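You operate a simulated robot arm through the tools that you are given. There is no shell and no other tool.

The job below is to be done with a simulated two-armed robot. You get a single attempt, and the scene is never put back.

## Task
Close the gap with the 170 mm pipe.
Fine: shut both clip flaps on it and slide both sleeves over its ends.

The check looks at the end state, three seconds after you hand in, the way a careful person would. Anything else that was tipped, shoved, dropped, spilled or broken makes it a failure.

## Robot
Two 7-joint arms with fingered hands on one trunk that stands fixed in place. Base frame: the origin is at the foot of the trunk, x ahead of it, y to its left, z up. Lengths are in mm, angles in rad, forces in N, time in s.
The left shoulder is at [29, 152, 1226], the right one opposite. With the tool pointing down near the work surface each hand reaches from about 400 to 800 mm from the base axis, measured 20 degrees to its own side. Payload 3.8 kg a hand.
The tool frame of a hand sits at the grasp point between the pads (the TCP): z along the fingers, y along the line on which they close. The tips reach 30 mm beyond it. The gripper opens to 104 mm; its body begins 35 mm behind the TCP. The gripper is a hand of 5 fingers: y runs from the thumb to the fingers, the wrist lies at [-15, -104, -178] in the tool frame.
Orientation is that of the tool frame in the base frame, as a unit quaternion [w, x, y, z]. With the fingers straight down and the wrist toward the robot, the tool's x, y and z point along [0, 1, 0], [1, 0, 0] and [0, 0, -1] of the base frame.

## Interface
- The arms move only by the tool send_rows. It takes "left_commands", "right_commands" or both (then of equal length, played together; a hand with none holds still); each is one flat list of numbers, 6 for each row, row after row: the shift along the base's x, y, z in units of 20 mm (1.0 is 20 mm), then the turn, a rotation vector about the base's x, y, z in units of 6 degrees (1.0 is 6 degrees). In form: [x, y, z, rx, ry, rz, x, y, z, rx, ry, rz, ...]. A call has 1 to 20 rows; each row shifts and turns the commanded pose from where the row before left it. A call with a number of a shift or a turn outside -1 to 1 is refused whole. Each row takes 0.2 s and may step no farther than 50 mm and 0.15 rad from the row before; otherwise, the whole call is refused. Where a pose cannot be reached the arm comes as near as it can. A force on the tool above 70 N (or 10 N above the force at the start of the call, whichever is more), or a blocked arm, ends the call early, and 0.2 s more pass. In this call time passes only in rows, and 0.2 s behind the last. It gives the time, the measured TCP pose, the force on the tool (base axes), the opening and the grip force at its end, in the units of the frame above (readings bear some noise), with the torque about the TCP (base axes, N m) and any sound that the robot's microphone picked up, and new pictures: "pictures" is both (left out), scene, wrist or none (wrist: the cameras of the hands that moved).
- Cameras (640 x 400 px; columns grow to the right, rows downward): "scene" is now at [120.1, -35.8, 1393.2]; the picture's right is [-0.47, -0.88, 0.03], its down [-0.40, 0.18, -0.90] and it looks along [0.78, -0.44, -0.44] (base axes); focal length 309 px, centre (320, 200). "left" rides on the left gripper at [-80, -78, -141] in its tool frame; the picture's right is [-0.78, -0.30, 0.56], its down [0.53, -0.78, 0.33] and it looks along [0.33, 0.56, 0.76] (tool axes); focal length 247 px, centre (320, 200). "right" rides on the right gripper at [80, -78, -141] in its tool frame; the picture's right is [-0.78, 0.30, -0.56], its down [-0.54, -0.78, 0.33] and it looks along [-0.33, 0.56, 0.76] (tool axes); focal length 247 px, centre (320, 200). There is no depth. A picture from a camera that has moved, and an enlarged one, comes with that camera's place and axes in the base frame and with its lens. The place of the scene camera against the robot may be out by one fixed shift of up to 18 mm in any direction.
- move_column(by): moves the trunk up (or, below 0, down) by that many mm; the arms and the scene camera ride with it, the base frame stays. It gives what a move gives, with no picture.
- move_fingers(index, middle, ring, little, thumb_bend, thumb_turn, hand): sets how far each is bent, from 0 (flat) to 100 (curled in); at 30 the hand is open as for a grip, at 70 the pads meet at the TCP. One left out holds its place. A second passes; each finger stops where it meets its share of the squeeze, and holds until it gets a number again. It is the only way to open and close the hand. It gives what a move gives, with no picture; readings hold the bend of each and the force on index, middle, ring, little, thumb and palm. thumb_turn goes from beside the hand (0) to across from the fingers (100), as for a grip.
- head_to(pan, tilt): turns the head with the scene camera to pan (to the left, within 1.396 rad either way) and tilt (down, from -0.506 to 1.204), counted from straight ahead of the robot (the tilt from the chest, where the trunk bows). It gives what a move gives, and a new picture of the scene camera.
- enlarge(camera, box): a new picture of the part [left, top, right, bottom] of that camera's present view, enlarged. No time passes.
- sign_off(): hands the job in; it is judged then, once.

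Nothing tells you positions but the pictures and the camera data. Unless the task says otherwise, let go and move clear before handing in.

The tools are called as name(argument=value, ...) on one line, values as JSON. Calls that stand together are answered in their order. send_rows: Moves the arms, as the interface text tells. Its arguments: {"type":"object","properties":{"left_commands":{"type":"array","items":{"type":"number"}},"right_commands":{"type":"array","items":{"type":"number"}},"pictures":{"type":"string","enum":["both","scene","wrist","none"]}},"required":[]} The other tools are called the same way: move_column (by) moves the trunk up or down; move_fingers (index, middle, ring, little, thumb_bend, thumb_turn, hand) moves the fingers one by one; head_to (pan, tilt) turns the head that bears the scene camera; enlarge (camera, box) takes an enlarged picture of a part of a camera's view; sign_off () hands the job in.

At the start:

```text
time: 0.0
left_eef_pos: [422.5, -82.9, 1229.3]
left_tool_rot: [0.001, 0.707, 0.707, 0.0]
left_force: [0.5, 0.0, 0.7]
left_torque: [0.0, 0.02, -0.02]
left_width: 103.7
left_gripper_force: 0.2
left_shape: jaw
left_bend: [30.0, 30.0, 30.0, 30.0, 30.0, 98.0]
left_finger forces: [0.1, 0.0, 0.0, 0.0, 0.0, 0.0]
right_eef_pos: [274.8, -413.7, 1269.3]
right_tool_rot: [0.0, 0.708, 0.707, 0.0]
right_force: [-0.7, 0.0, -0.1]
right_torque: [-0.01, 0.0, -0.03]
right_width: 103.7
right_gripper_force: 0.1
right_shape: jaw
right_bend: [30.0, 30.0, 30.0, 30.0, 30.0, 98.0]
right_finger forces: [0.0, 0.0, 0.0, 0.0, 0.0, 0.0]
trunk travel left (down, up): [-300.0, 156.0]
head pan, tilt (commanded): [-0.494, 0.398]
```

scene: 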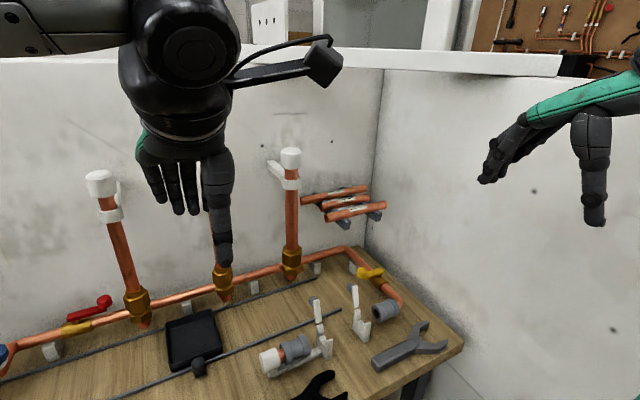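
right: 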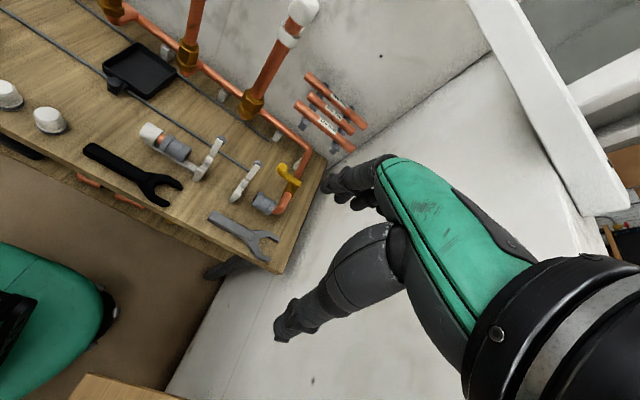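
left: 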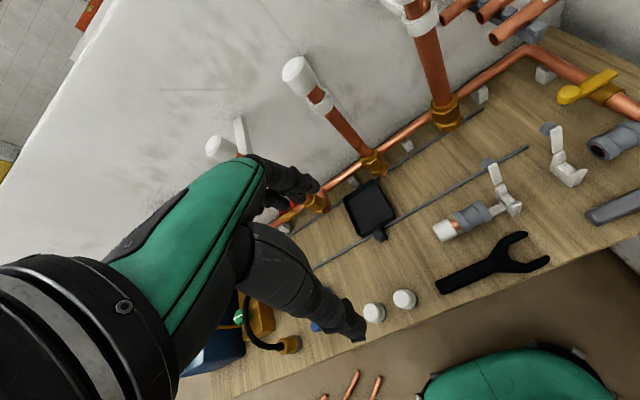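

I see a workbench with a copper pipe run along the back wall, a rack of spare pipes, and a gap with two white clips and grey sleeves near the front right. I will look closer before moving anything.

enlarge(camera="scene", box=[240, 240, 480, 390])

enlarge(camera="scene", box=[280, 160, 410, 240])

enlarge(camera="right", box=[120, 60, 380, 280])

enlarge(camera="left", box=[400, 60, 640, 260])

```text
2.67 times, centred on (360, 315) of scene
camera zoom: at [120.1, -35.8, 1393.2], right [-0.47, -0.88, 0.03], down [-0.4, 0.18, -0.9], along [0.78, -0.44, -0.44], focal length 824 px, centre (213, -107)
```

zoom: 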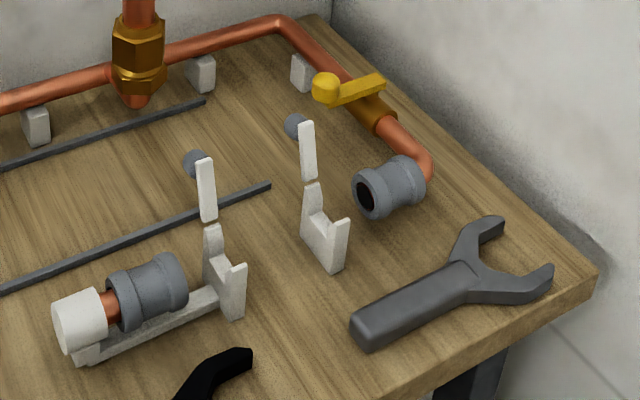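

```text
4.92 times, centred on (345, 200) of scene
camera zoom: at [120.1, -35.8, 1393.2], right [-0.47, -0.88, 0.03], down [-0.4, 0.18, -0.9], along [0.78, -0.44, -0.44], focal length 1521 px, centre (197, 200)
```

zoom: 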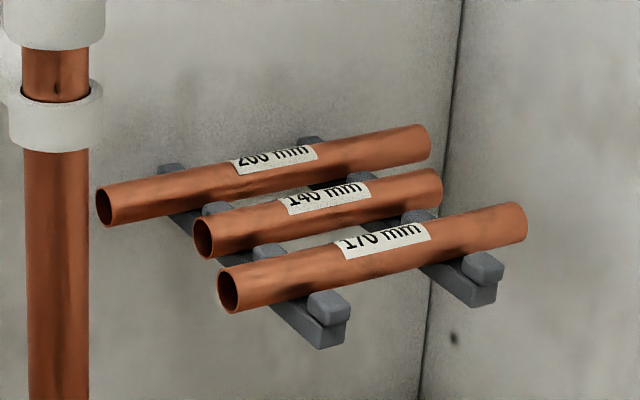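

```text
1.82 times, centred on (250, 170) of right
camera zoom: at [197.5, -334.2, 1412.0], right [0.3, -0.78, 0.56], down [-0.78, -0.53, -0.33], along [0.56, -0.33, -0.76], focal length 449 px, centre (447, 254)
```

zoom: 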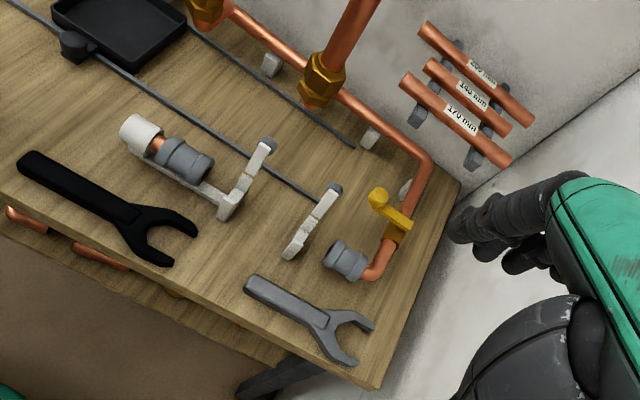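

```text
2.00 times, centred on (520, 160) of left
camera zoom: at [345.0, -163.5, 1371.7], right [-0.3, -0.78, -0.56], down [-0.78, 0.53, -0.33], along [0.56, 0.33, -0.76], focal length 494 px, centre (-80, 280)
```

zoom: 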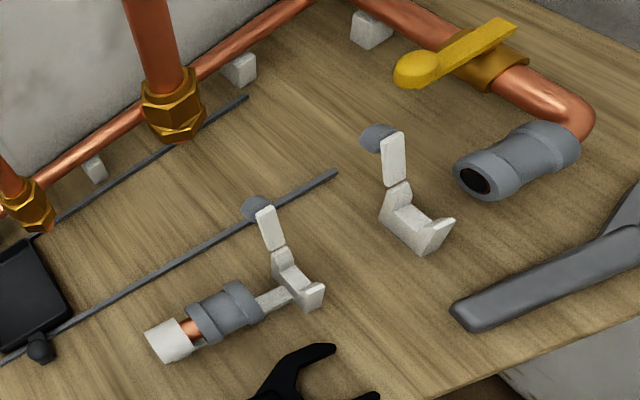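

The gap runs along y near x≈480 between a stub with a sleeve (y≈-212) and an elbow with a sleeve (y≈-432), with two open clips between. The 170 mm pipe is the front one in the wall rack, near (662,-443,1033). I'll turn the head for a better view of both.

head_to(pan=-0.72, tilt=0.72)

```text
time: 0.8
left_eef_pos: [422.0, -83.1, 1229.3]
left_tool_rot: [0.0, 0.707, 0.707, 0.0]
left_force: [0.1, -0.9, -0.9]
left_torque: [-0.01, 0.01, -0.01]
left_width: 103.8
left_gripper_force: 0.1
left_shape: jaw
left_bend: [30.0, 30.0, 30.0, 30.0, 30.0, 98.0]
left_finger forces: [0.1, 0.0, 0.0, 0.1, 0.0, 0.0]
right_eef_pos: [273.9, -415.2, 1269.9]
right_tool_rot: [0.0, 0.707, 0.707, 0.0]
right_force: [0.1, -0.4, 0.7]
right_torque: [0.01, -0.01, 0.0]
right_width: 103.6
right_gripper_force: 0.1
right_shape: jaw
right_bend: [30.0, 30.0, 30.0, 30.0, 30.0, 98.0]
right_finger forces: [0.0, 0.0, 0.0, 0.1, 0.1, 0.1]
trunk travel left (down, up): [-300.0, 156.0]
head pan, tilt (commanded): [-0.721, 0.721]
camera scene: at [99.9, -47.3, 1365.8], right [-0.66, -0.75, 0.04], down [-0.54, 0.44, -0.72], along [0.52, -0.5, -0.7], focal length 309 px, centre (320, 200)
```

scene: 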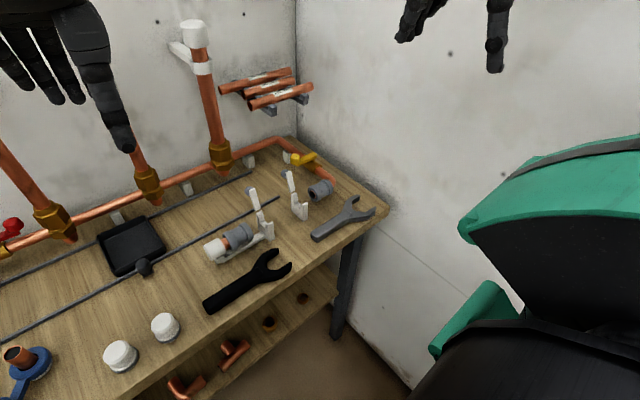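

enlarge(camera="scene", box=[190, 140, 390, 265])

enlarge(camera="scene", box=[210, 60, 320, 130])

enlarge(camera="scene", box=[0, 0, 200, 160])

```text
3.20 times, centred on (290, 202) of scene
camera zoom: at [99.9, -47.3, 1365.8], right [-0.66, -0.75, 0.04], down [-0.54, 0.44, -0.72], along [0.52, -0.5, -0.7], focal length 989 px, centre (416, 192)
```

zoom: 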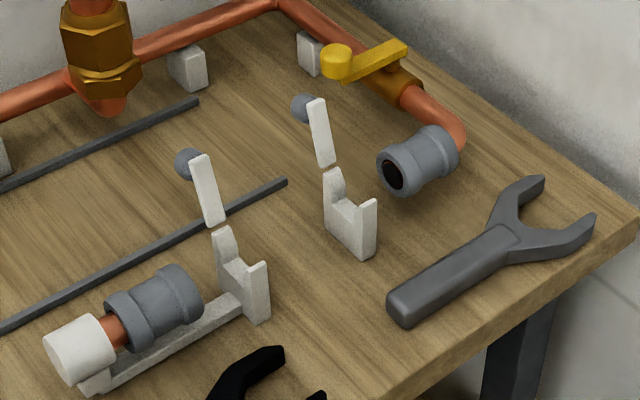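

```text
5.71 times, centred on (265, 95) of scene
camera zoom: at [99.9, -47.3, 1365.8], right [-0.66, -0.75, 0.04], down [-0.54, 0.44, -0.72], along [0.52, -0.5, -0.7], focal length 1766 px, centre (634, 800)
```

zoom: 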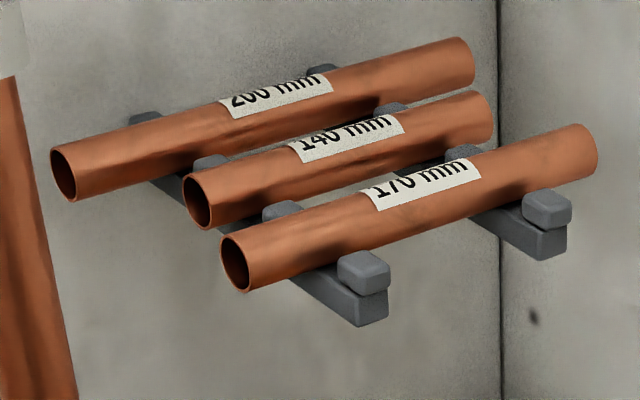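

```text
2.50 times, centred on (100, 80) of scene
camera zoom: at [99.9, -47.3, 1365.8], right [-0.66, -0.75, 0.04], down [-0.54, 0.44, -0.72], along [0.52, -0.5, -0.7], focal length 773 px, centre (870, 500)
```

zoom: 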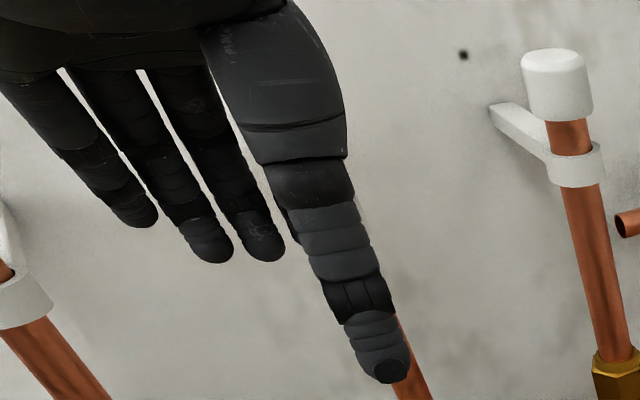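

The 170 mm pipe rests on two wall arms about 90 mm apart, between bumps, with roughly a 25 mm gap to the 140 mm pipe. I'll bring the right hand to a hover in front of and above it to see the details.

send_rows(right_commands=[1, -0.08, -0.2, 0, 0, 0, 1, -0.08, -0.2, 0, 0, 0, 1, -0.08, -0.2, 0, 0, 0, 1, -0.08, -0.2, 0, 0, 0, 1, -0.08, -0.2, 0, 0, 0, 1, -0.08, -0.2, 0, 0, 0, 1, -0.08, -0.2, 0, 0, 0, 1, -0.08, -0.2, 0, 0, 0, 1, -0.08, -0.2, 0, 0, 0, 1, -0.08, -0.2, 0, 0, 0, 1, -0.08, -0.2, 0, 0, 0, 1, -0.08, -0.2, 0, 0, 0, 1, -0.08, -0.2, 0, 0, 0, 1, -0.08, -0.2, 0, 0, 0, 1, -0.08, -0.2, 0, 0, 0, 1, -0.08, -0.2, 0, 0, 0, 1, -0.08, -0.2, 0, 0, 0], pictures="both")

```text
time: 4.4
left_eef_pos: [423.8, -83.2, 1229.0]
left_tool_rot: [0.0, 0.707, 0.707, -0.001]
left_force: [0.3, -0.3, 0.9]
left_torque: [0.0, 0.04, -0.02]
left_width: 103.5
left_gripper_force: 0.1
left_shape: jaw
left_bend: [30.0, 30.0, 30.0, 30.0, 30.0, 98.0]
left_finger forces: [0.0, 0.0, 0.0, 0.0, 0.0, 0.0]
right_eef_pos: [616.5, -442.4, 1200.5]
right_tool_rot: [0.0, 0.707, 0.707, 0.0]
right_force: [0.2, -0.7, -0.1]
right_torque: [0.04, 0.02, 0.01]
right_width: 103.9
right_gripper_force: 0.0
right_shape: jaw
right_bend: [30.0, 30.0, 30.0, 30.0, 30.0, 98.0]
right_finger forces: [0.0, 0.0, 0.0, 0.1, 0.0, 0.0]
trunk travel left (down, up): [-300.0, 156.0]
head pan, tilt (commanded): [-0.721, 0.721]
camera scene: at [100.9, -47.0, 1365.7], right [-0.66, -0.75, 0.04], down [-0.54, 0.44, -0.72], along [0.52, -0.5, -0.7], focal length 309 px, centre (320, 200)
camera right: at [538.0, -361.6, 1343.1], right [0.3, -0.78, 0.56], down [-0.78, -0.53, -0.33], along [0.56, -0.34, -0.76], focal length 247 px, centre (320, 200)
```

scene: 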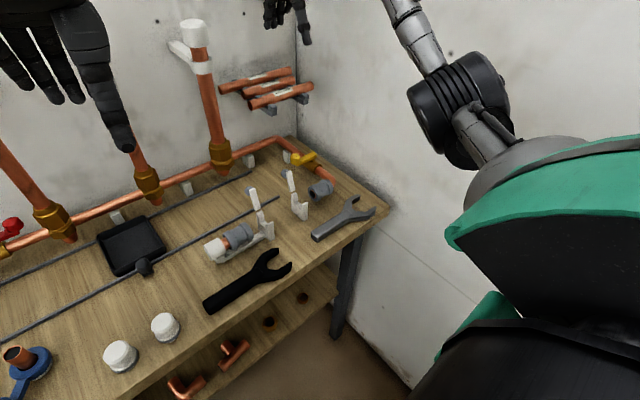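
right: 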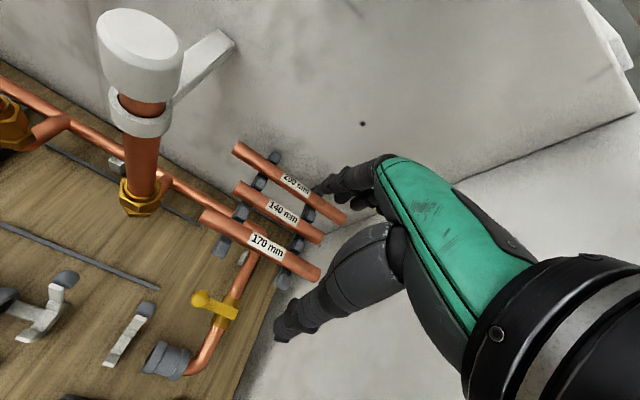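

The pipe's centre looks to be near (646,-439,1046), measured from the wrist camera at two places. I'll curl the ring and little finger away and half close index, middle and thumb, so that the hand fits between the rack arms and between the clips.

move_fingers(hand="right", index=45, middle=45, ring=100, little=100, thumb_bend=45, thumb_turn=98)

enlarge(camera="right", box=[160, 110, 480, 370])

head_to(pan=-0.66, tilt=0.45)

```text
time: 5.4
left_eef_pos: [422.8, -83.8, 1230.6]
left_tool_rot: [0.0, 0.707, 0.707, 0.0]
left_force: [0.3, -0.3, 0.1]
left_torque: [-0.01, 0.02, 0.01]
left_width: 103.3
left_gripper_force: 0.0
left_shape: jaw
left_bend: [30.0, 30.0, 30.0, 30.0, 30.0, 98.0]
left_finger forces: [0.1, 0.1, 0.0, 0.0, 0.0, 0.1]
right_eef_pos: [615.2, -441.5, 1201.4]
right_tool_rot: [0.0, 0.707, 0.707, 0.001]
right_force: [0.6, 0.7, 0.7]
right_torque: [-0.03, 0.0, -0.01]
right_width: 65.8
right_gripper_force: 0.1
right_shape: fingers
right_bend: [45.0, 45.0, 100.0, 100.0, 45.0, 97.0]
right_finger forces: [0.0, 0.0, 0.0, 0.0, 0.0, 0.1]
trunk travel left (down, up): [-300.0, 156.0]
head pan, tilt (commanded): [-0.721, 0.721]
```

```text
1.54 times, centred on (320, 240) of right
camera zoom: at [537.0, -361.9, 1343.4], right [0.3, -0.78, 0.56], down [-0.78, -0.53, -0.33], along [0.56, -0.33, -0.76], focal length 380 px, centre (320, 138)
```

zoom: 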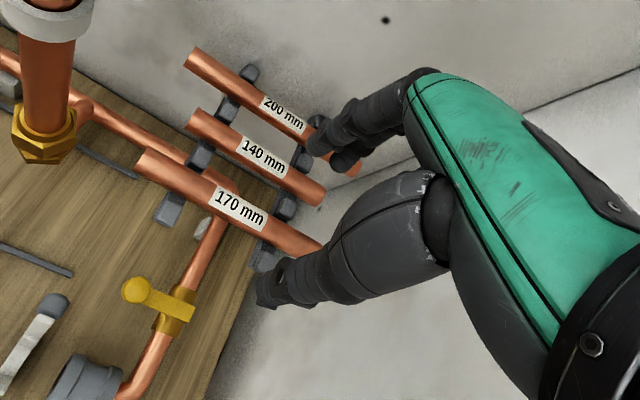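

```text
time: 6.2
left_eef_pos: [421.9, -83.3, 1230.3]
left_tool_rot: [0.0, 0.707, 0.707, 0.0]
left_force: [0.4, -0.2, 0.8]
left_torque: [-0.01, 0.0, 0.0]
left_width: 103.7
left_gripper_force: 0.0
left_shape: jaw
left_bend: [30.0, 30.0, 30.0, 30.0, 30.0, 98.0]
left_finger forces: [0.1, 0.1, 0.0, 0.0, 0.0, 0.0]
right_eef_pos: [614.3, -441.2, 1200.7]
right_tool_rot: [0.0, 0.708, 0.706, 0.0]
right_force: [-0.4, 0.1, 0.2]
right_torque: [0.01, 0.01, -0.03]
right_width: 65.9
right_gripper_force: 0.1
right_shape: fingers
right_bend: [45.0, 45.0, 100.0, 100.0, 45.0, 97.0]
right_finger forces: [0.0, 0.0, 0.0, 0.0, 0.0, 0.1]
trunk travel left (down, up): [-300.0, 156.0]
head pan, tilt (commanded): [-0.66, 0.45]
camera scene: at [111.0, -48.1, 1388.9], right [-0.61, -0.79, 0.04], down [-0.4, 0.27, -0.88], along [0.68, -0.55, -0.48], focal length 309 px, centre (320, 200)
```

scene: 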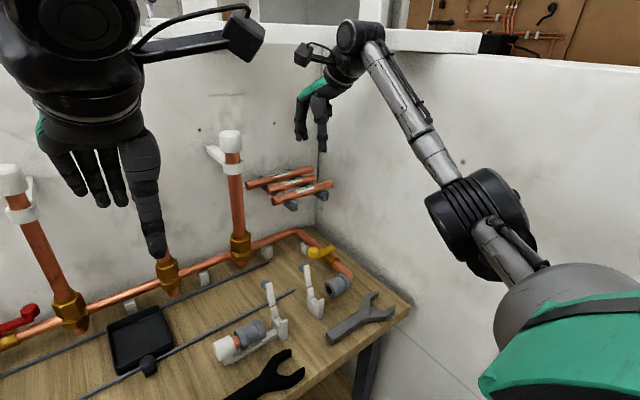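

enlarge(camera="scene", box=[240, 60, 400, 220])

enlarge(camera="right", box=[260, 130, 400, 220])

```text
2.50 times, centred on (320, 140) of scene
camera zoom: at [111.0, -48.1, 1388.9], right [-0.61, -0.79, 0.04], down [-0.4, 0.27, -0.88], along [0.68, -0.55, -0.48], focal length 773 px, centre (320, 350)
```

zoom: 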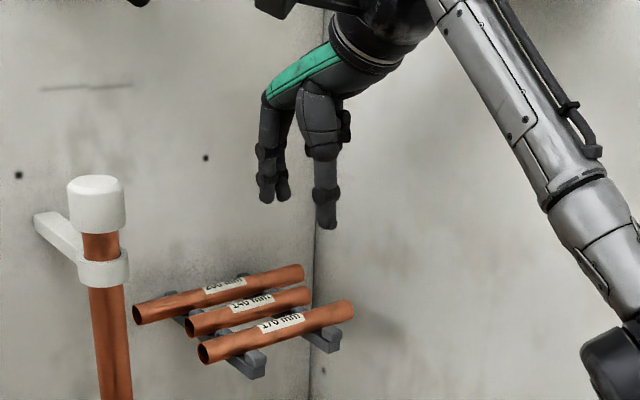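

```text
4.44 times, centred on (330, 175) of right
camera zoom: at [537.0, -361.9, 1343.5], right [0.3, -0.78, 0.56], down [-0.78, -0.53, -0.33], along [0.56, -0.33, -0.76], focal length 1098 px, centre (276, 311)
```

zoom: 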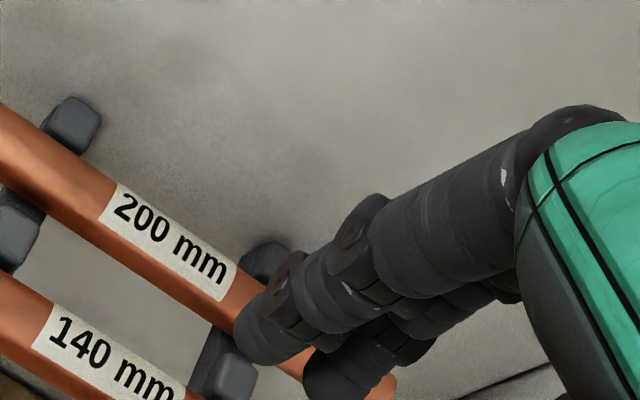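

The index and middle fingertips sit at about tool x=+10 and -9, so they fit between the rack arms. I'll lower to just above the pipes, aiming the fingers at the gap between the 170 and 140 pipes, and check.

send_rows(right_commands=[0.27, 0.07, -0.9, 0, 0, 0, 0.27, 0.07, -0.9, 0, 0, 0, 0.27, 0.07, -0.9, 0, 0, 0, 0.27, 0.07, -0.9, 0, 0, 0, 0.27, 0.07, -0.9, 0, 0, 0], pictures="both")

enlarge(camera="right", box=[200, 120, 420, 340])

enlarge(camera="scene", box=[240, 110, 360, 220])

```text
time: 7.4
left_eef_pos: [423.1, -82.7, 1229.4]
left_tool_rot: [0.001, 0.708, 0.707, 0.0]
left_force: [-0.6, -0.9, 0.0]
left_torque: [0.02, 0.02, -0.01]
left_width: 103.9
left_gripper_force: 0.2
left_shape: jaw
left_bend: [30.0, 30.0, 30.0, 30.0, 30.0, 98.0]
left_finger forces: [0.0, 0.1, 0.0, 0.1, 0.0, 0.1]
right_eef_pos: [643.8, -435.0, 1112.1]
right_tool_rot: [0.0, 0.708, 0.707, -0.001]
right_force: [0.3, -0.4, 0.3]
right_torque: [0.02, 0.0, 0.02]
right_width: 65.6
right_gripper_force: 0.1
right_shape: fingers
right_bend: [45.0, 45.0, 100.0, 100.0, 45.0, 97.0]
right_finger forces: [0.0, 0.0, 0.1, 0.0, 0.0, 0.0]
trunk travel left (down, up): [-300.0, 156.0]
head pan, tilt (commanded): [-0.66, 0.45]
camera scene: at [111.5, -48.2, 1389.0], right [-0.61, -0.79, 0.04], down [-0.4, 0.27, -0.88], along [0.68, -0.55, -0.48], focal length 309 px, centre (320, 200)
camera right: at [566.1, -354.2, 1255.0], right [0.29, -0.78, 0.56], down [-0.78, -0.53, -0.33], along [0.56, -0.33, -0.76], focal length 247 px, centre (320, 200)
```

scene: 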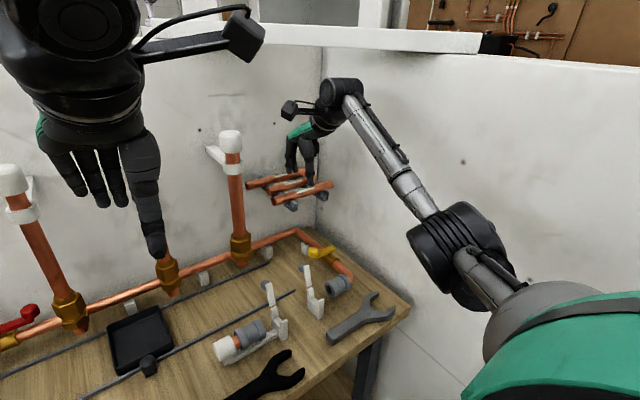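
right: 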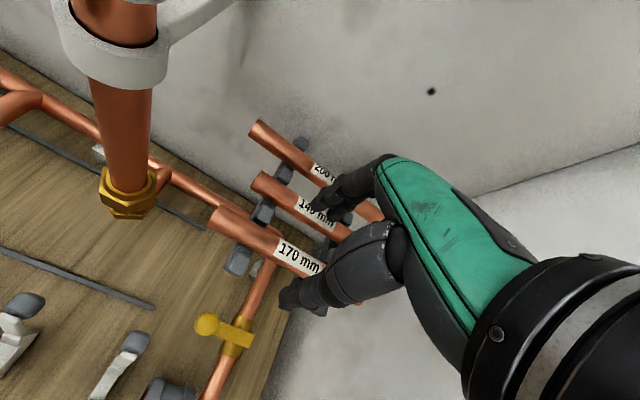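

```text
1.82 times, centred on (310, 230) of right
camera zoom: at [566.1, -354.2, 1255.0], right [0.29, -0.78, 0.56], down [-0.78, -0.53, -0.33], along [0.56, -0.33, -0.76], focal length 449 px, centre (338, 146)
```

zoom: 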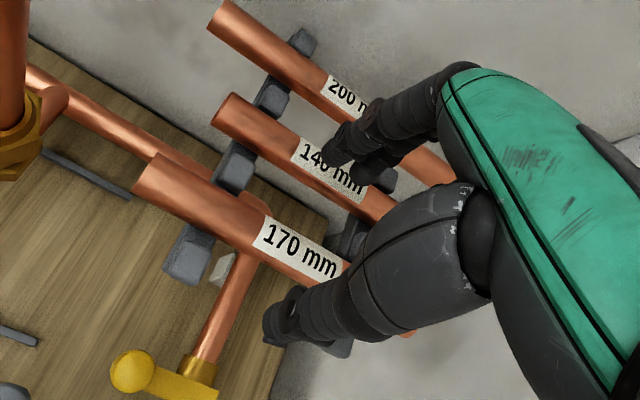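

```text
3.64 times, centred on (300, 165) of scene
camera zoom: at [111.5, -48.2, 1389.0], right [-0.61, -0.79, 0.04], down [-0.4, 0.27, -0.88], along [0.68, -0.55, -0.48], focal length 1124 px, centre (393, 327)
```

zoom: 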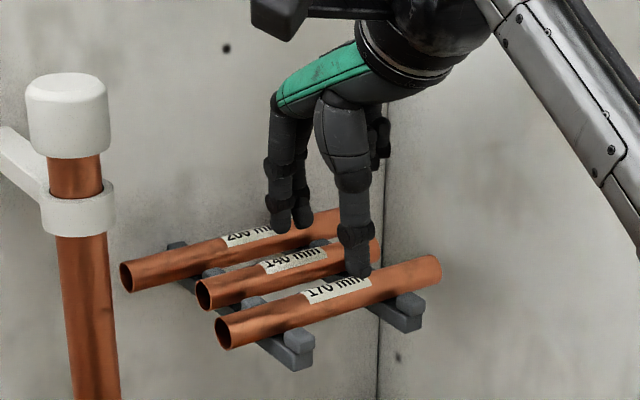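

The index tip is at about x≈682, a little too near the 140 pipe, since the gap is centred near x≈672. I'll bend the fingers a bit more and look again.

move_fingers(hand="right", index=52, middle=52, thumb_bend=48)

enlarge(camera="right", box=[240, 160, 400, 320])

enlarge(camera="scene", box=[260, 120, 340, 210])

```text
time: 8.4
left_eef_pos: [423.2, -82.8, 1230.2]
left_tool_rot: [0.001, 0.707, 0.707, 0.0]
left_force: [0.5, 0.1, 0.6]
left_torque: [-0.01, 0.01, -0.02]
left_width: 103.6
left_gripper_force: 0.0
left_shape: jaw
left_bend: [30.0, 30.0, 30.0, 30.0, 30.0, 98.0]
left_finger forces: [0.0, 0.1, 0.0, 0.0, 0.1, 0.0]
right_eef_pos: [642.7, -433.1, 1111.5]
right_tool_rot: [0.0, 0.707, 0.707, 0.0]
right_force: [0.3, 0.3, -0.7]
right_torque: [0.0, 0.01, 0.02]
right_width: 52.5
right_gripper_force: 0.1
right_shape: fingers
right_bend: [52.0, 52.0, 100.0, 100.0, 48.0, 98.0]
right_finger forces: [0.0, 0.0, 0.0, 0.0, 0.0, 0.1]
trunk travel left (down, up): [-300.0, 156.0]
head pan, tilt (commanded): [-0.66, 0.45]
```

```text
2.50 times, centred on (320, 240) of right
camera zoom: at [565.7, -354.0, 1255.2], right [0.3, -0.78, 0.56], down [-0.78, -0.53, -0.33], along [0.56, -0.33, -0.76], focal length 617 px, centre (320, 100)
```

zoom: 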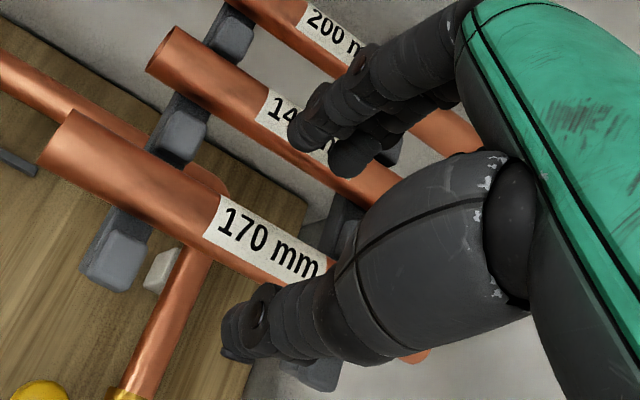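

```text
4.44 times, centred on (300, 165) of scene
camera zoom: at [111.0, -48.1, 1389.0], right [-0.61, -0.79, 0.04], down [-0.4, 0.27, -0.88], along [0.68, -0.55, -0.48], focal length 1374 px, centre (409, 356)
```

zoom: 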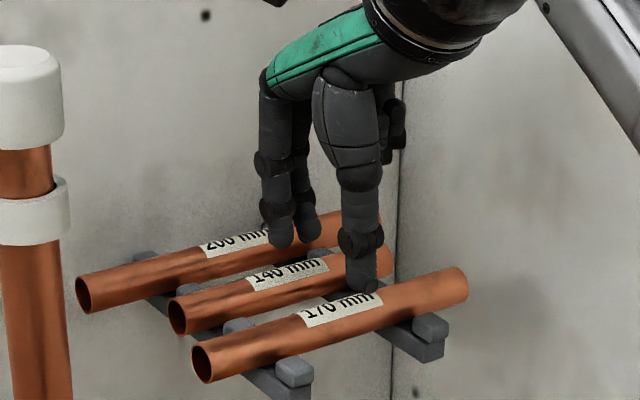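

Index tip is now centred over the gap (x≈672), and the thumb is clear in front of the 170 pipe. I'll go down so the pipe lies about 12 mm below the TCP.

send_rows(right_commands=[0, 0, -0.7, 0, 0, 0, 0, 0, -0.7, 0, 0, 0, 0, 0, -0.7, 0, 0, 0, 0, 0, -0.6, 0, 0, 0], pictures="both")

enlarge(camera="right", box=[240, 160, 400, 320])

enlarge(camera="scene", box=[260, 120, 340, 210])

```text
time: 9.4
left_eef_pos: [422.7, -81.5, 1230.0]
left_tool_rot: [0.0, 0.707, 0.707, 0.0]
left_force: [-0.2, 0.4, -0.2]
left_torque: [0.02, -0.04, 0.0]
left_width: 103.8
left_gripper_force: 0.2
left_shape: jaw
left_bend: [30.0, 30.0, 30.0, 30.0, 30.0, 98.0]
left_finger forces: [0.1, 0.0, 0.0, 0.0, 0.0, 0.1]
right_eef_pos: [641.7, -434.0, 1058.3]
right_tool_rot: [0.001, 0.708, 0.707, -0.001]
right_force: [-0.1, 0.3, 0.9]
right_torque: [-0.03, -0.01, 0.0]
right_width: 52.8
right_gripper_force: 0.2
right_shape: fingers
right_bend: [52.0, 52.0, 100.0, 100.0, 48.0, 98.0]
right_finger forces: [0.0, 0.4, 0.0, 0.0, 0.1, 0.0]
trunk travel left (down, up): [-300.0, 156.0]
head pan, tilt (commanded): [-0.66, 0.45]
camera scene: at [110.9, -48.3, 1389.0], right [-0.61, -0.79, 0.04], down [-0.4, 0.27, -0.88], along [0.68, -0.55, -0.48], focal length 309 px, centre (320, 200)
camera right: at [564.5, -354.1, 1200.2], right [0.3, -0.78, 0.56], down [-0.78, -0.53, -0.33], along [0.56, -0.33, -0.76], focal length 247 px, centre (320, 200)
```

scene: 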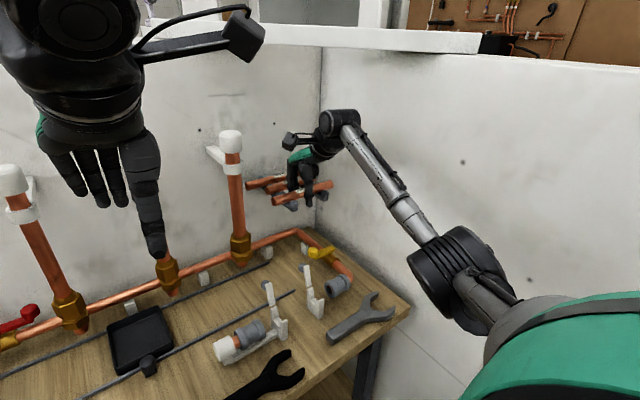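
right: 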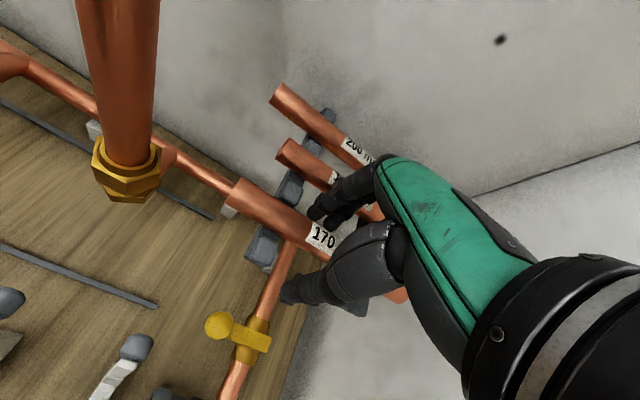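

```text
2.50 times, centred on (320, 240) of right
camera zoom: at [564.5, -354.1, 1200.2], right [0.3, -0.78, 0.56], down [-0.78, -0.53, -0.33], along [0.56, -0.33, -0.76], focal length 617 px, centre (320, 100)
```

zoom: 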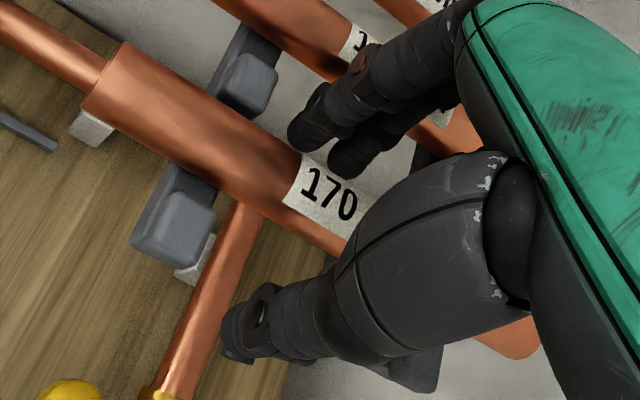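

```text
4.44 times, centred on (300, 165) of scene
camera zoom: at [110.9, -48.3, 1389.0], right [-0.61, -0.79, 0.04], down [-0.4, 0.27, -0.88], along [0.68, -0.55, -0.48], focal length 1374 px, centre (409, 356)
```

zoom: 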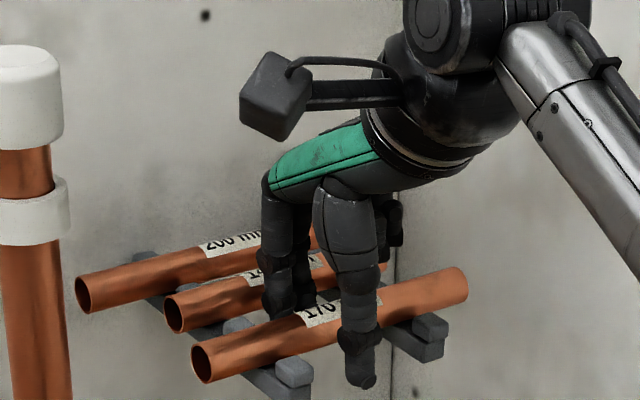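

The fingers are down between the pipes with hardly any contact force. I'll narrow the hand in small steps so the pipe gets centred before squeezing.

move_fingers(hand="right", index=55, middle=55, thumb_bend=57)

enlarge(camera="right", box=[240, 160, 400, 320])

enlarge(camera="scene", box=[260, 120, 340, 210])

```text
time: 10.4
left_eef_pos: [422.9, -82.4, 1230.1]
left_tool_rot: [0.0, 0.707, 0.707, 0.0]
left_force: [-0.2, 1.0, -0.5]
left_torque: [-0.02, -0.02, 0.01]
left_width: 103.4
left_gripper_force: 0.1
left_shape: jaw
left_bend: [30.0, 30.0, 30.0, 30.0, 30.0, 98.0]
left_finger forces: [0.1, 0.0, 0.0, 0.0, 0.0, 0.0]
right_eef_pos: [643.2, -434.0, 1058.2]
right_tool_rot: [0.001, 0.708, 0.707, -0.001]
right_force: [0.9, 0.2, 0.4]
right_torque: [-0.03, 0.0, 0.01]
right_width: 38.1
right_gripper_force: 0.0
right_shape: fingers
right_bend: [55.0, 55.0, 100.0, 100.0, 56.0, 99.0]
right_finger forces: [0.0, 0.1, 0.0, 0.0, 0.1, 0.0]
trunk travel left (down, up): [-300.0, 156.0]
head pan, tilt (commanded): [-0.66, 0.45]
```

```text
2.50 times, centred on (320, 240) of right
camera zoom: at [564.5, -354.1, 1200.4], right [0.3, -0.78, 0.56], down [-0.78, -0.53, -0.33], along [0.56, -0.33, -0.76], focal length 617 px, centre (320, 100)
```

zoom: 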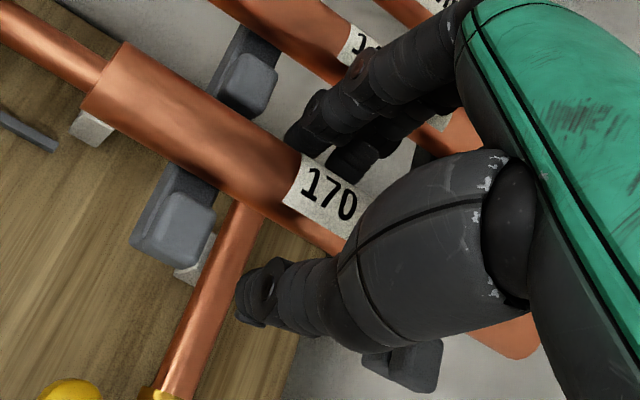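

```text
4.44 times, centred on (300, 165) of scene
camera zoom: at [111.0, -48.1, 1389.0], right [-0.61, -0.79, 0.04], down [-0.4, 0.27, -0.88], along [0.68, -0.55, -0.48], focal length 1374 px, centre (409, 356)
```

zoom: 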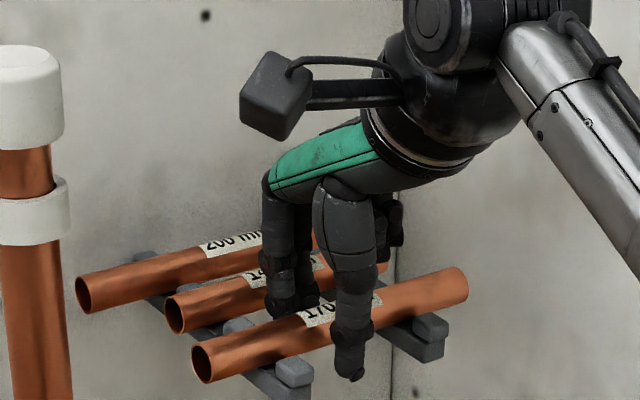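

move_fingers(hand="right", index=57, middle=57, thumb_bend=63)

```text
time: 11.4
left_eef_pos: [423.3, -83.6, 1229.4]
left_tool_rot: [0.0, 0.707, 0.707, 0.0]
left_force: [0.4, 0.1, -0.2]
left_torque: [0.01, 0.0, -0.01]
left_width: 103.7
left_gripper_force: 0.0
left_shape: jaw
left_bend: [30.0, 30.0, 30.0, 30.0, 30.0, 98.0]
left_finger forces: [0.1, 0.1, 0.0, 0.0, 0.1, 0.0]
right_eef_pos: [642.6, -434.6, 1057.2]
right_tool_rot: [0.0, 0.708, 0.706, 0.0]
right_force: [0.5, -0.1, -0.1]
right_torque: [0.02, -0.03, 0.02]
right_width: 27.9
right_gripper_force: 0.0
right_shape: fingers
right_bend: [56.0, 56.0, 100.0, 100.0, 63.0, 99.0]
right_finger forces: [0.1, 0.1, 0.1, 0.0, 0.0, 0.1]
trunk travel left (down, up): [-300.0, 156.0]
head pan, tilt (commanded): [-0.66, 0.45]
```

No contact yet at an opening of 28 mm. Now I'll close to a firm grip.

move_fingers(hand="right", index=80, middle=80, thumb_bend=80)

enlarge(camera="right", box=[240, 160, 400, 320])

enlarge(camera="scene", box=[260, 120, 340, 210])

```text
time: 12.4
left_eef_pos: [424.0, -83.9, 1229.5]
left_tool_rot: [-0.001, 0.707, 0.707, -0.001]
left_force: [0.3, 0.1, 0.1]
left_torque: [-0.02, -0.01, 0.01]
left_width: 103.8
left_gripper_force: 0.0
left_shape: jaw
left_bend: [30.0, 30.0, 30.0, 30.0, 30.0, 98.0]
left_finger forces: [0.0, 0.0, 0.1, 0.1, 0.1, 0.0]
right_eef_pos: [643.0, -433.3, 1058.2]
right_tool_rot: [0.0, 0.707, 0.707, 0.0]
right_force: [0.0, 0.1, -1.0]
right_torque: [0.04, -0.03, 0.04]
right_width: 10.3
right_gripper_force: 15.5
right_shape: fingers
right_bend: [71.0, 65.0, 100.0, 100.0, 69.0, 99.0]
right_finger forces: [9.2, 8.6, 0.1, 0.1, 14.3, 0.0]
trunk travel left (down, up): [-300.0, 156.0]
head pan, tilt (commanded): [-0.66, 0.45]
```

```text
2.50 times, centred on (320, 240) of right
camera zoom: at [565.0, -354.1, 1200.1], right [0.3, -0.78, 0.56], down [-0.78, -0.53, -0.33], along [0.56, -0.33, -0.76], focal length 617 px, centre (320, 100)
```

zoom: 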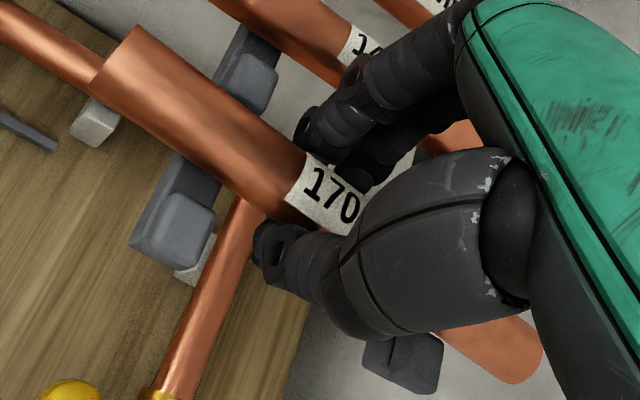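

```text
4.44 times, centred on (300, 165) of scene
camera zoom: at [111.6, -48.3, 1389.0], right [-0.61, -0.79, 0.04], down [-0.4, 0.27, -0.88], along [0.68, -0.55, -0.48], focal length 1374 px, centre (409, 356)
```

zoom: 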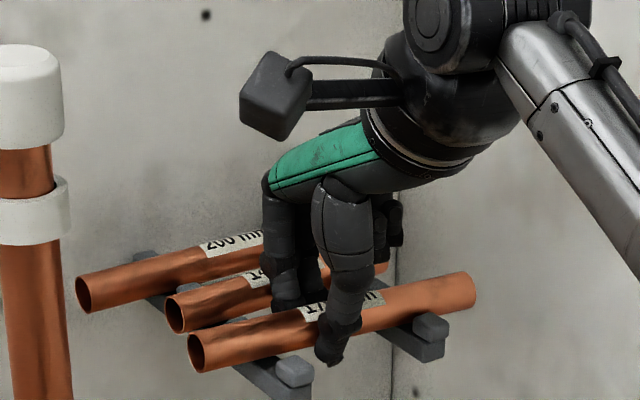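

The grip holds at about 15 N and the pipe has risen slightly off the arms. I'll lift it straight up and check how it sits in the hand.

send_rows(right_commands=[0, 0, 0.5, 0, 0, 0, 0, 0, 0.5, 0, 0, 0, 0, 0, 0.7, 0, 0, 0, 0, 0, 0.8, 0, 0, 0], pictures="both")

enlarge(camera="right", box=[200, 120, 420, 340])

enlarge(camera="scene", box=[260, 120, 340, 210])

```text
time: 13.4
left_eef_pos: [422.0, -83.1, 1229.8]
left_tool_rot: [0.0, 0.707, 0.707, 0.0]
left_force: [-0.3, 0.0, -0.2]
left_torque: [-0.01, 0.03, 0.0]
left_width: 103.8
left_gripper_force: 0.0
left_shape: jaw
left_bend: [30.0, 30.0, 30.0, 30.0, 30.0, 98.0]
left_finger forces: [0.0, 0.0, 0.0, 0.0, 0.0, 0.0]
right_eef_pos: [640.4, -435.5, 1107.1]
right_tool_rot: [-0.001, 0.707, 0.707, 0.0]
right_force: [0.4, -0.4, 0.1]
right_torque: [0.0, 0.01, 0.0]
right_width: 10.7
right_gripper_force: 15.7
right_shape: fingers
right_bend: [71.0, 65.0, 100.0, 100.0, 70.0, 98.0]
right_finger forces: [9.5, 7.1, 0.0, 0.0, 14.9, 0.0]
trunk travel left (down, up): [-300.0, 156.0]
head pan, tilt (commanded): [-0.66, 0.45]
camera scene: at [110.9, -47.9, 1389.0], right [-0.61, -0.79, 0.04], down [-0.4, 0.27, -0.88], along [0.68, -0.55, -0.48], focal length 309 px, centre (320, 200)
camera right: at [563.6, -354.5, 1250.0], right [0.3, -0.78, 0.56], down [-0.78, -0.53, -0.33], along [0.55, -0.33, -0.76], focal length 247 px, centre (320, 200)
```

scene: 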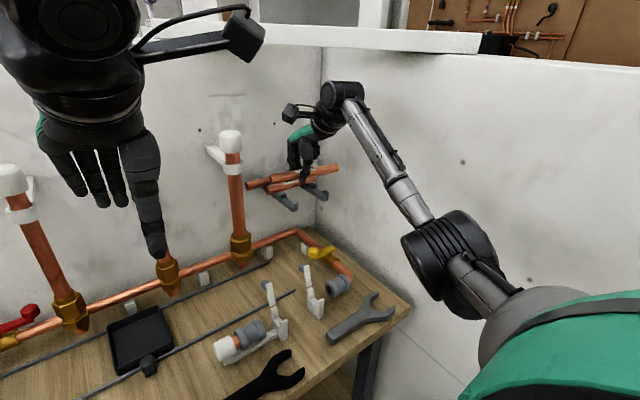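
right: 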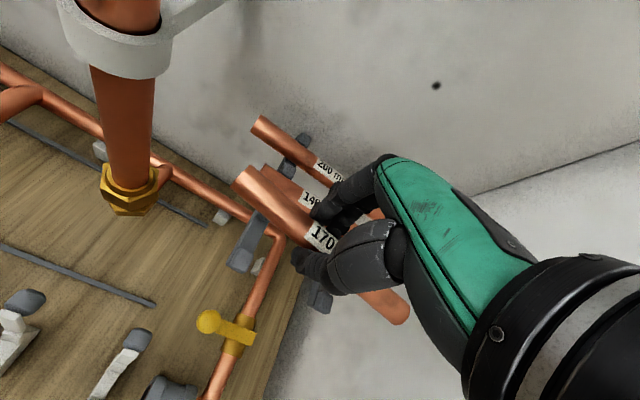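

```text
1.82 times, centred on (310, 230) of right
camera zoom: at [563.6, -354.5, 1250.0], right [0.3, -0.78, 0.56], down [-0.78, -0.53, -0.33], along [0.55, -0.33, -0.76], focal length 449 px, centre (338, 146)
```

zoom: 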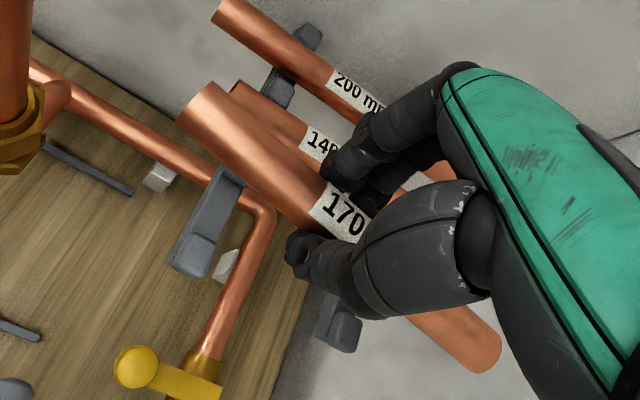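

```text
4.44 times, centred on (300, 165) of scene
camera zoom: at [110.9, -47.9, 1389.0], right [-0.61, -0.79, 0.04], down [-0.4, 0.27, -0.88], along [0.68, -0.55, -0.48], focal length 1374 px, centre (409, 356)
```

zoom: 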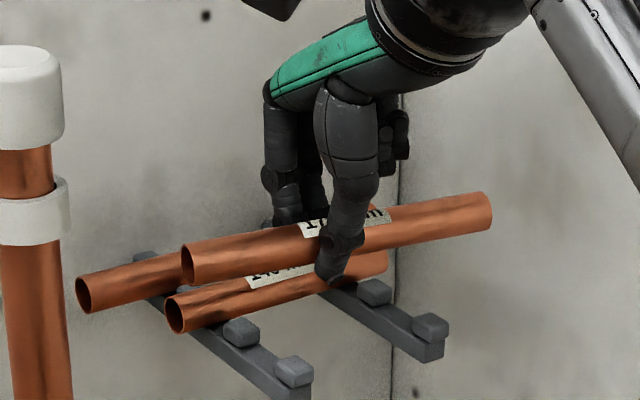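

The pipe is lifted, but yawed about 11° in the hand since the index curled further than the middle finger. I'll set it back on the rack arms, regrip with both fingers at the same bend, and take a slightly better place along the pipe.

send_rows(right_commands=[0.05, 0, -0.7, 0, 0, 0, 0.05, 0, -0.7, 0, 0, 0, 0.05, 0, -0.5, 0, 0, 0, 0, 0, -0.3, 0, 0, 0, 0, 0, -0.2, 0, 0, 0], pictures="none")

enlarge(camera="right", box=[200, 120, 420, 340])

enlarge(camera="scene", box=[260, 120, 340, 210])

```text
time: 14.6
left_eef_pos: [424.0, -83.2, 1229.5]
left_tool_rot: [0.001, 0.707, 0.707, 0.0]
left_force: [0.2, 0.5, -0.1]
left_torque: [0.01, 0.01, 0.01]
left_width: 103.7
left_gripper_force: 0.1
left_shape: jaw
left_bend: [30.0, 30.0, 30.0, 30.0, 30.0, 98.0]
left_finger forces: [0.0, 0.1, 0.1, 0.0, 0.0, 0.0]
right_eef_pos: [643.5, -435.1, 1058.3]
right_tool_rot: [0.0, 0.707, 0.707, 0.0]
right_force: [-0.6, -1.0, -0.7]
right_torque: [-0.02, -0.02, 0.06]
right_width: 9.9
right_gripper_force: 14.4
right_shape: fingers
right_bend: [71.0, 65.0, 100.0, 100.0, 70.0, 98.0]
right_finger forces: [8.7, 6.5, 0.0, 0.1, 14.1, 0.0]
trunk travel left (down, up): [-300.0, 156.0]
head pan, tilt (commanded): [-0.66, 0.45]
```

```text
1.82 times, centred on (310, 230) of right
camera zoom: at [566.6, -355.0, 1201.3], right [0.3, -0.78, 0.56], down [-0.78, -0.53, -0.33], along [0.56, -0.34, -0.76], focal length 449 px, centre (338, 146)
```

zoom: 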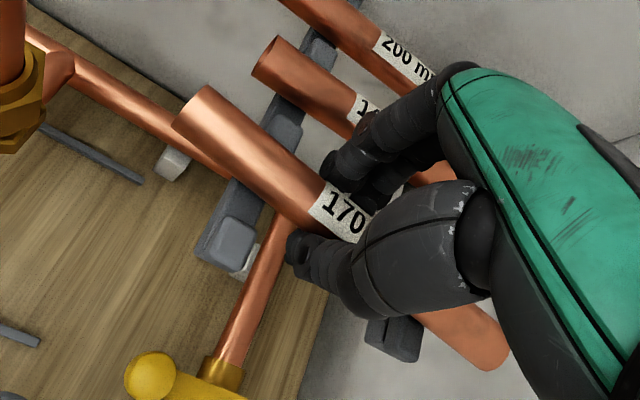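

```text
4.44 times, centred on (300, 165) of scene
camera zoom: at [111.0, -48.1, 1389.0], right [-0.61, -0.79, 0.04], down [-0.4, 0.27, -0.88], along [0.68, -0.55, -0.48], focal length 1374 px, centre (409, 356)
```

zoom: 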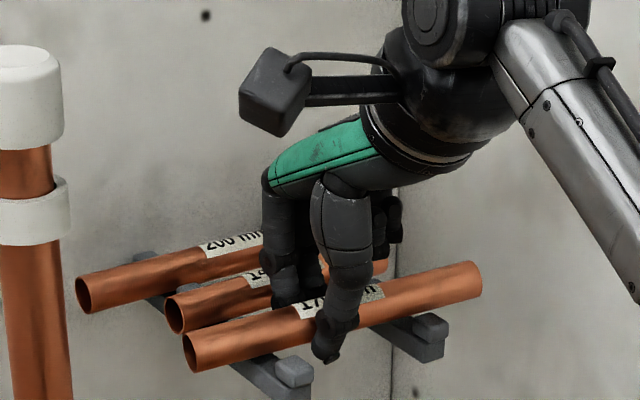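

send_rows(right_commands=[0.05, 0, -0.12, 0, 0, 0, 0.05, 0, -0.12, 0, 0, 0], pictures="none")

enlarge(camera="scene", box=[260, 120, 340, 210])

```text
time: 15.2
left_eef_pos: [423.3, -83.6, 1229.7]
left_tool_rot: [0.0, 0.707, 0.707, 0.0]
left_force: [-0.5, 0.4, 0.4]
left_torque: [0.01, -0.02, -0.05]
left_width: 103.8
left_gripper_force: 0.0
left_shape: jaw
left_bend: [30.0, 30.0, 30.0, 30.0, 30.0, 98.0]
left_finger forces: [0.0, 0.1, 0.0, 0.0, 0.1, 0.0]
right_eef_pos: [646.4, -434.6, 1054.6]
right_tool_rot: [0.0, 0.707, 0.707, 0.0]
right_force: [-0.6, -0.4, 1.1]
right_torque: [0.02, 0.0, 0.1]
right_width: 9.5
right_gripper_force: 15.2
right_shape: fingers
right_bend: [71.0, 65.0, 100.0, 100.0, 70.0, 99.0]
right_finger forces: [7.4, 7.9, 0.0, 0.1, 14.7, 0.0]
trunk travel left (down, up): [-300.0, 156.0]
head pan, tilt (commanded): [-0.66, 0.45]
```

```text
4.44 times, centred on (300, 165) of scene
camera zoom: at [110.6, -48.2, 1389.0], right [-0.61, -0.79, 0.04], down [-0.4, 0.27, -0.88], along [0.68, -0.55, -0.48], focal length 1374 px, centre (409, 356)
```

zoom: 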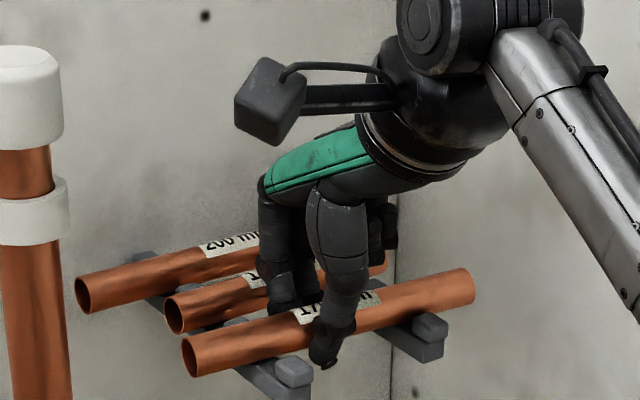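

move_fingers(hand="right", index=62, middle=62, thumb_bend=62)

move_fingers(hand="right", index=56, middle=56, thumb_bend=58)

enlarge(camera="scene", box=[260, 120, 340, 210])

enlarge(camera="right", box=[200, 120, 420, 340])

```text
time: 16.2
left_eef_pos: [421.9, -82.6, 1229.3]
left_tool_rot: [0.0, 0.707, 0.707, -0.001]
left_force: [-0.7, -1.2, -0.4]
left_torque: [0.01, -0.02, -0.01]
left_width: 103.5
left_gripper_force: 0.2
left_shape: jaw
left_bend: [30.0, 30.0, 30.0, 30.0, 30.0, 98.0]
left_finger forces: [0.0, 0.1, 0.1, 0.0, 0.0, 0.0]
right_eef_pos: [647.6, -435.3, 1054.2]
right_tool_rot: [0.0, 0.707, 0.707, 0.0]
right_force: [-0.3, -0.4, -1.1]
right_torque: [0.03, -0.03, 0.03]
right_width: 20.3
right_gripper_force: 0.1
right_shape: fingers
right_bend: [62.0, 62.0, 100.0, 100.0, 62.0, 99.0]
right_finger forces: [0.0, 0.0, 0.1, 0.1, 0.0, 0.0]
trunk travel left (down, up): [-300.0, 156.0]
head pan, tilt (commanded): [-0.66, 0.45]
```

```text
time: 17.2
left_eef_pos: [421.8, -84.3, 1229.4]
left_tool_rot: [0.0, 0.707, 0.707, -0.001]
left_force: [1.0, 0.2, 0.5]
left_torque: [0.01, 0.01, -0.01]
left_width: 103.9
left_gripper_force: 0.1
left_shape: jaw
left_bend: [30.0, 30.0, 30.0, 30.0, 30.0, 98.0]
left_finger forces: [0.0, 0.0, 0.0, 0.0, 0.0, 0.0]
right_eef_pos: [646.5, -433.8, 1054.4]
right_tool_rot: [0.0, 0.708, 0.706, 0.0]
right_force: [0.2, -0.3, -0.4]
right_torque: [0.05, 0.0, 0.01]
right_width: 34.6
right_gripper_force: 0.5
right_shape: fingers
right_bend: [56.0, 56.0, 100.0, 100.0, 57.0, 99.0]
right_finger forces: [0.0, 0.1, 0.0, 0.0, 0.0, 0.1]
trunk travel left (down, up): [-300.0, 156.0]
head pan, tilt (commanded): [-0.66, 0.45]
```

```text
4.44 times, centred on (300, 165) of scene
camera zoom: at [111.0, -48.1, 1389.0], right [-0.61, -0.79, 0.04], down [-0.4, 0.27, -0.88], along [0.68, -0.55, -0.48], focal length 1374 px, centre (409, 356)
```

zoom: 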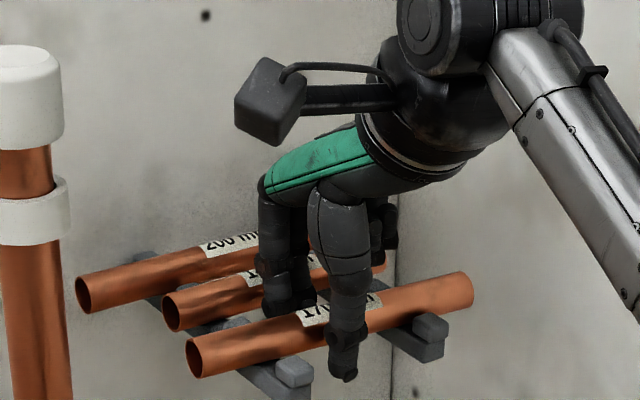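

```text
1.82 times, centred on (310, 230) of right
camera zoom: at [569.2, -354.4, 1196.7], right [0.3, -0.78, 0.56], down [-0.78, -0.53, -0.33], along [0.56, -0.33, -0.76], focal length 449 px, centre (338, 146)
```

zoom: 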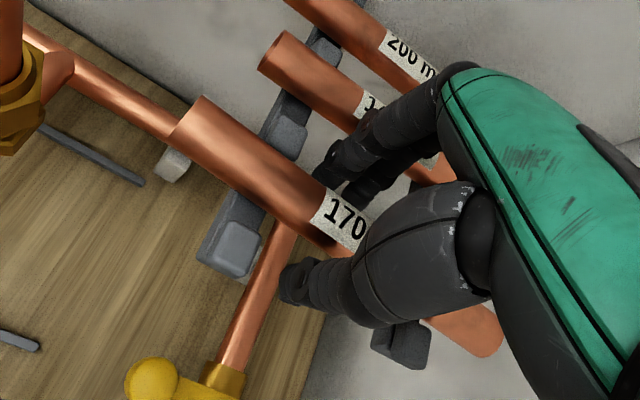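

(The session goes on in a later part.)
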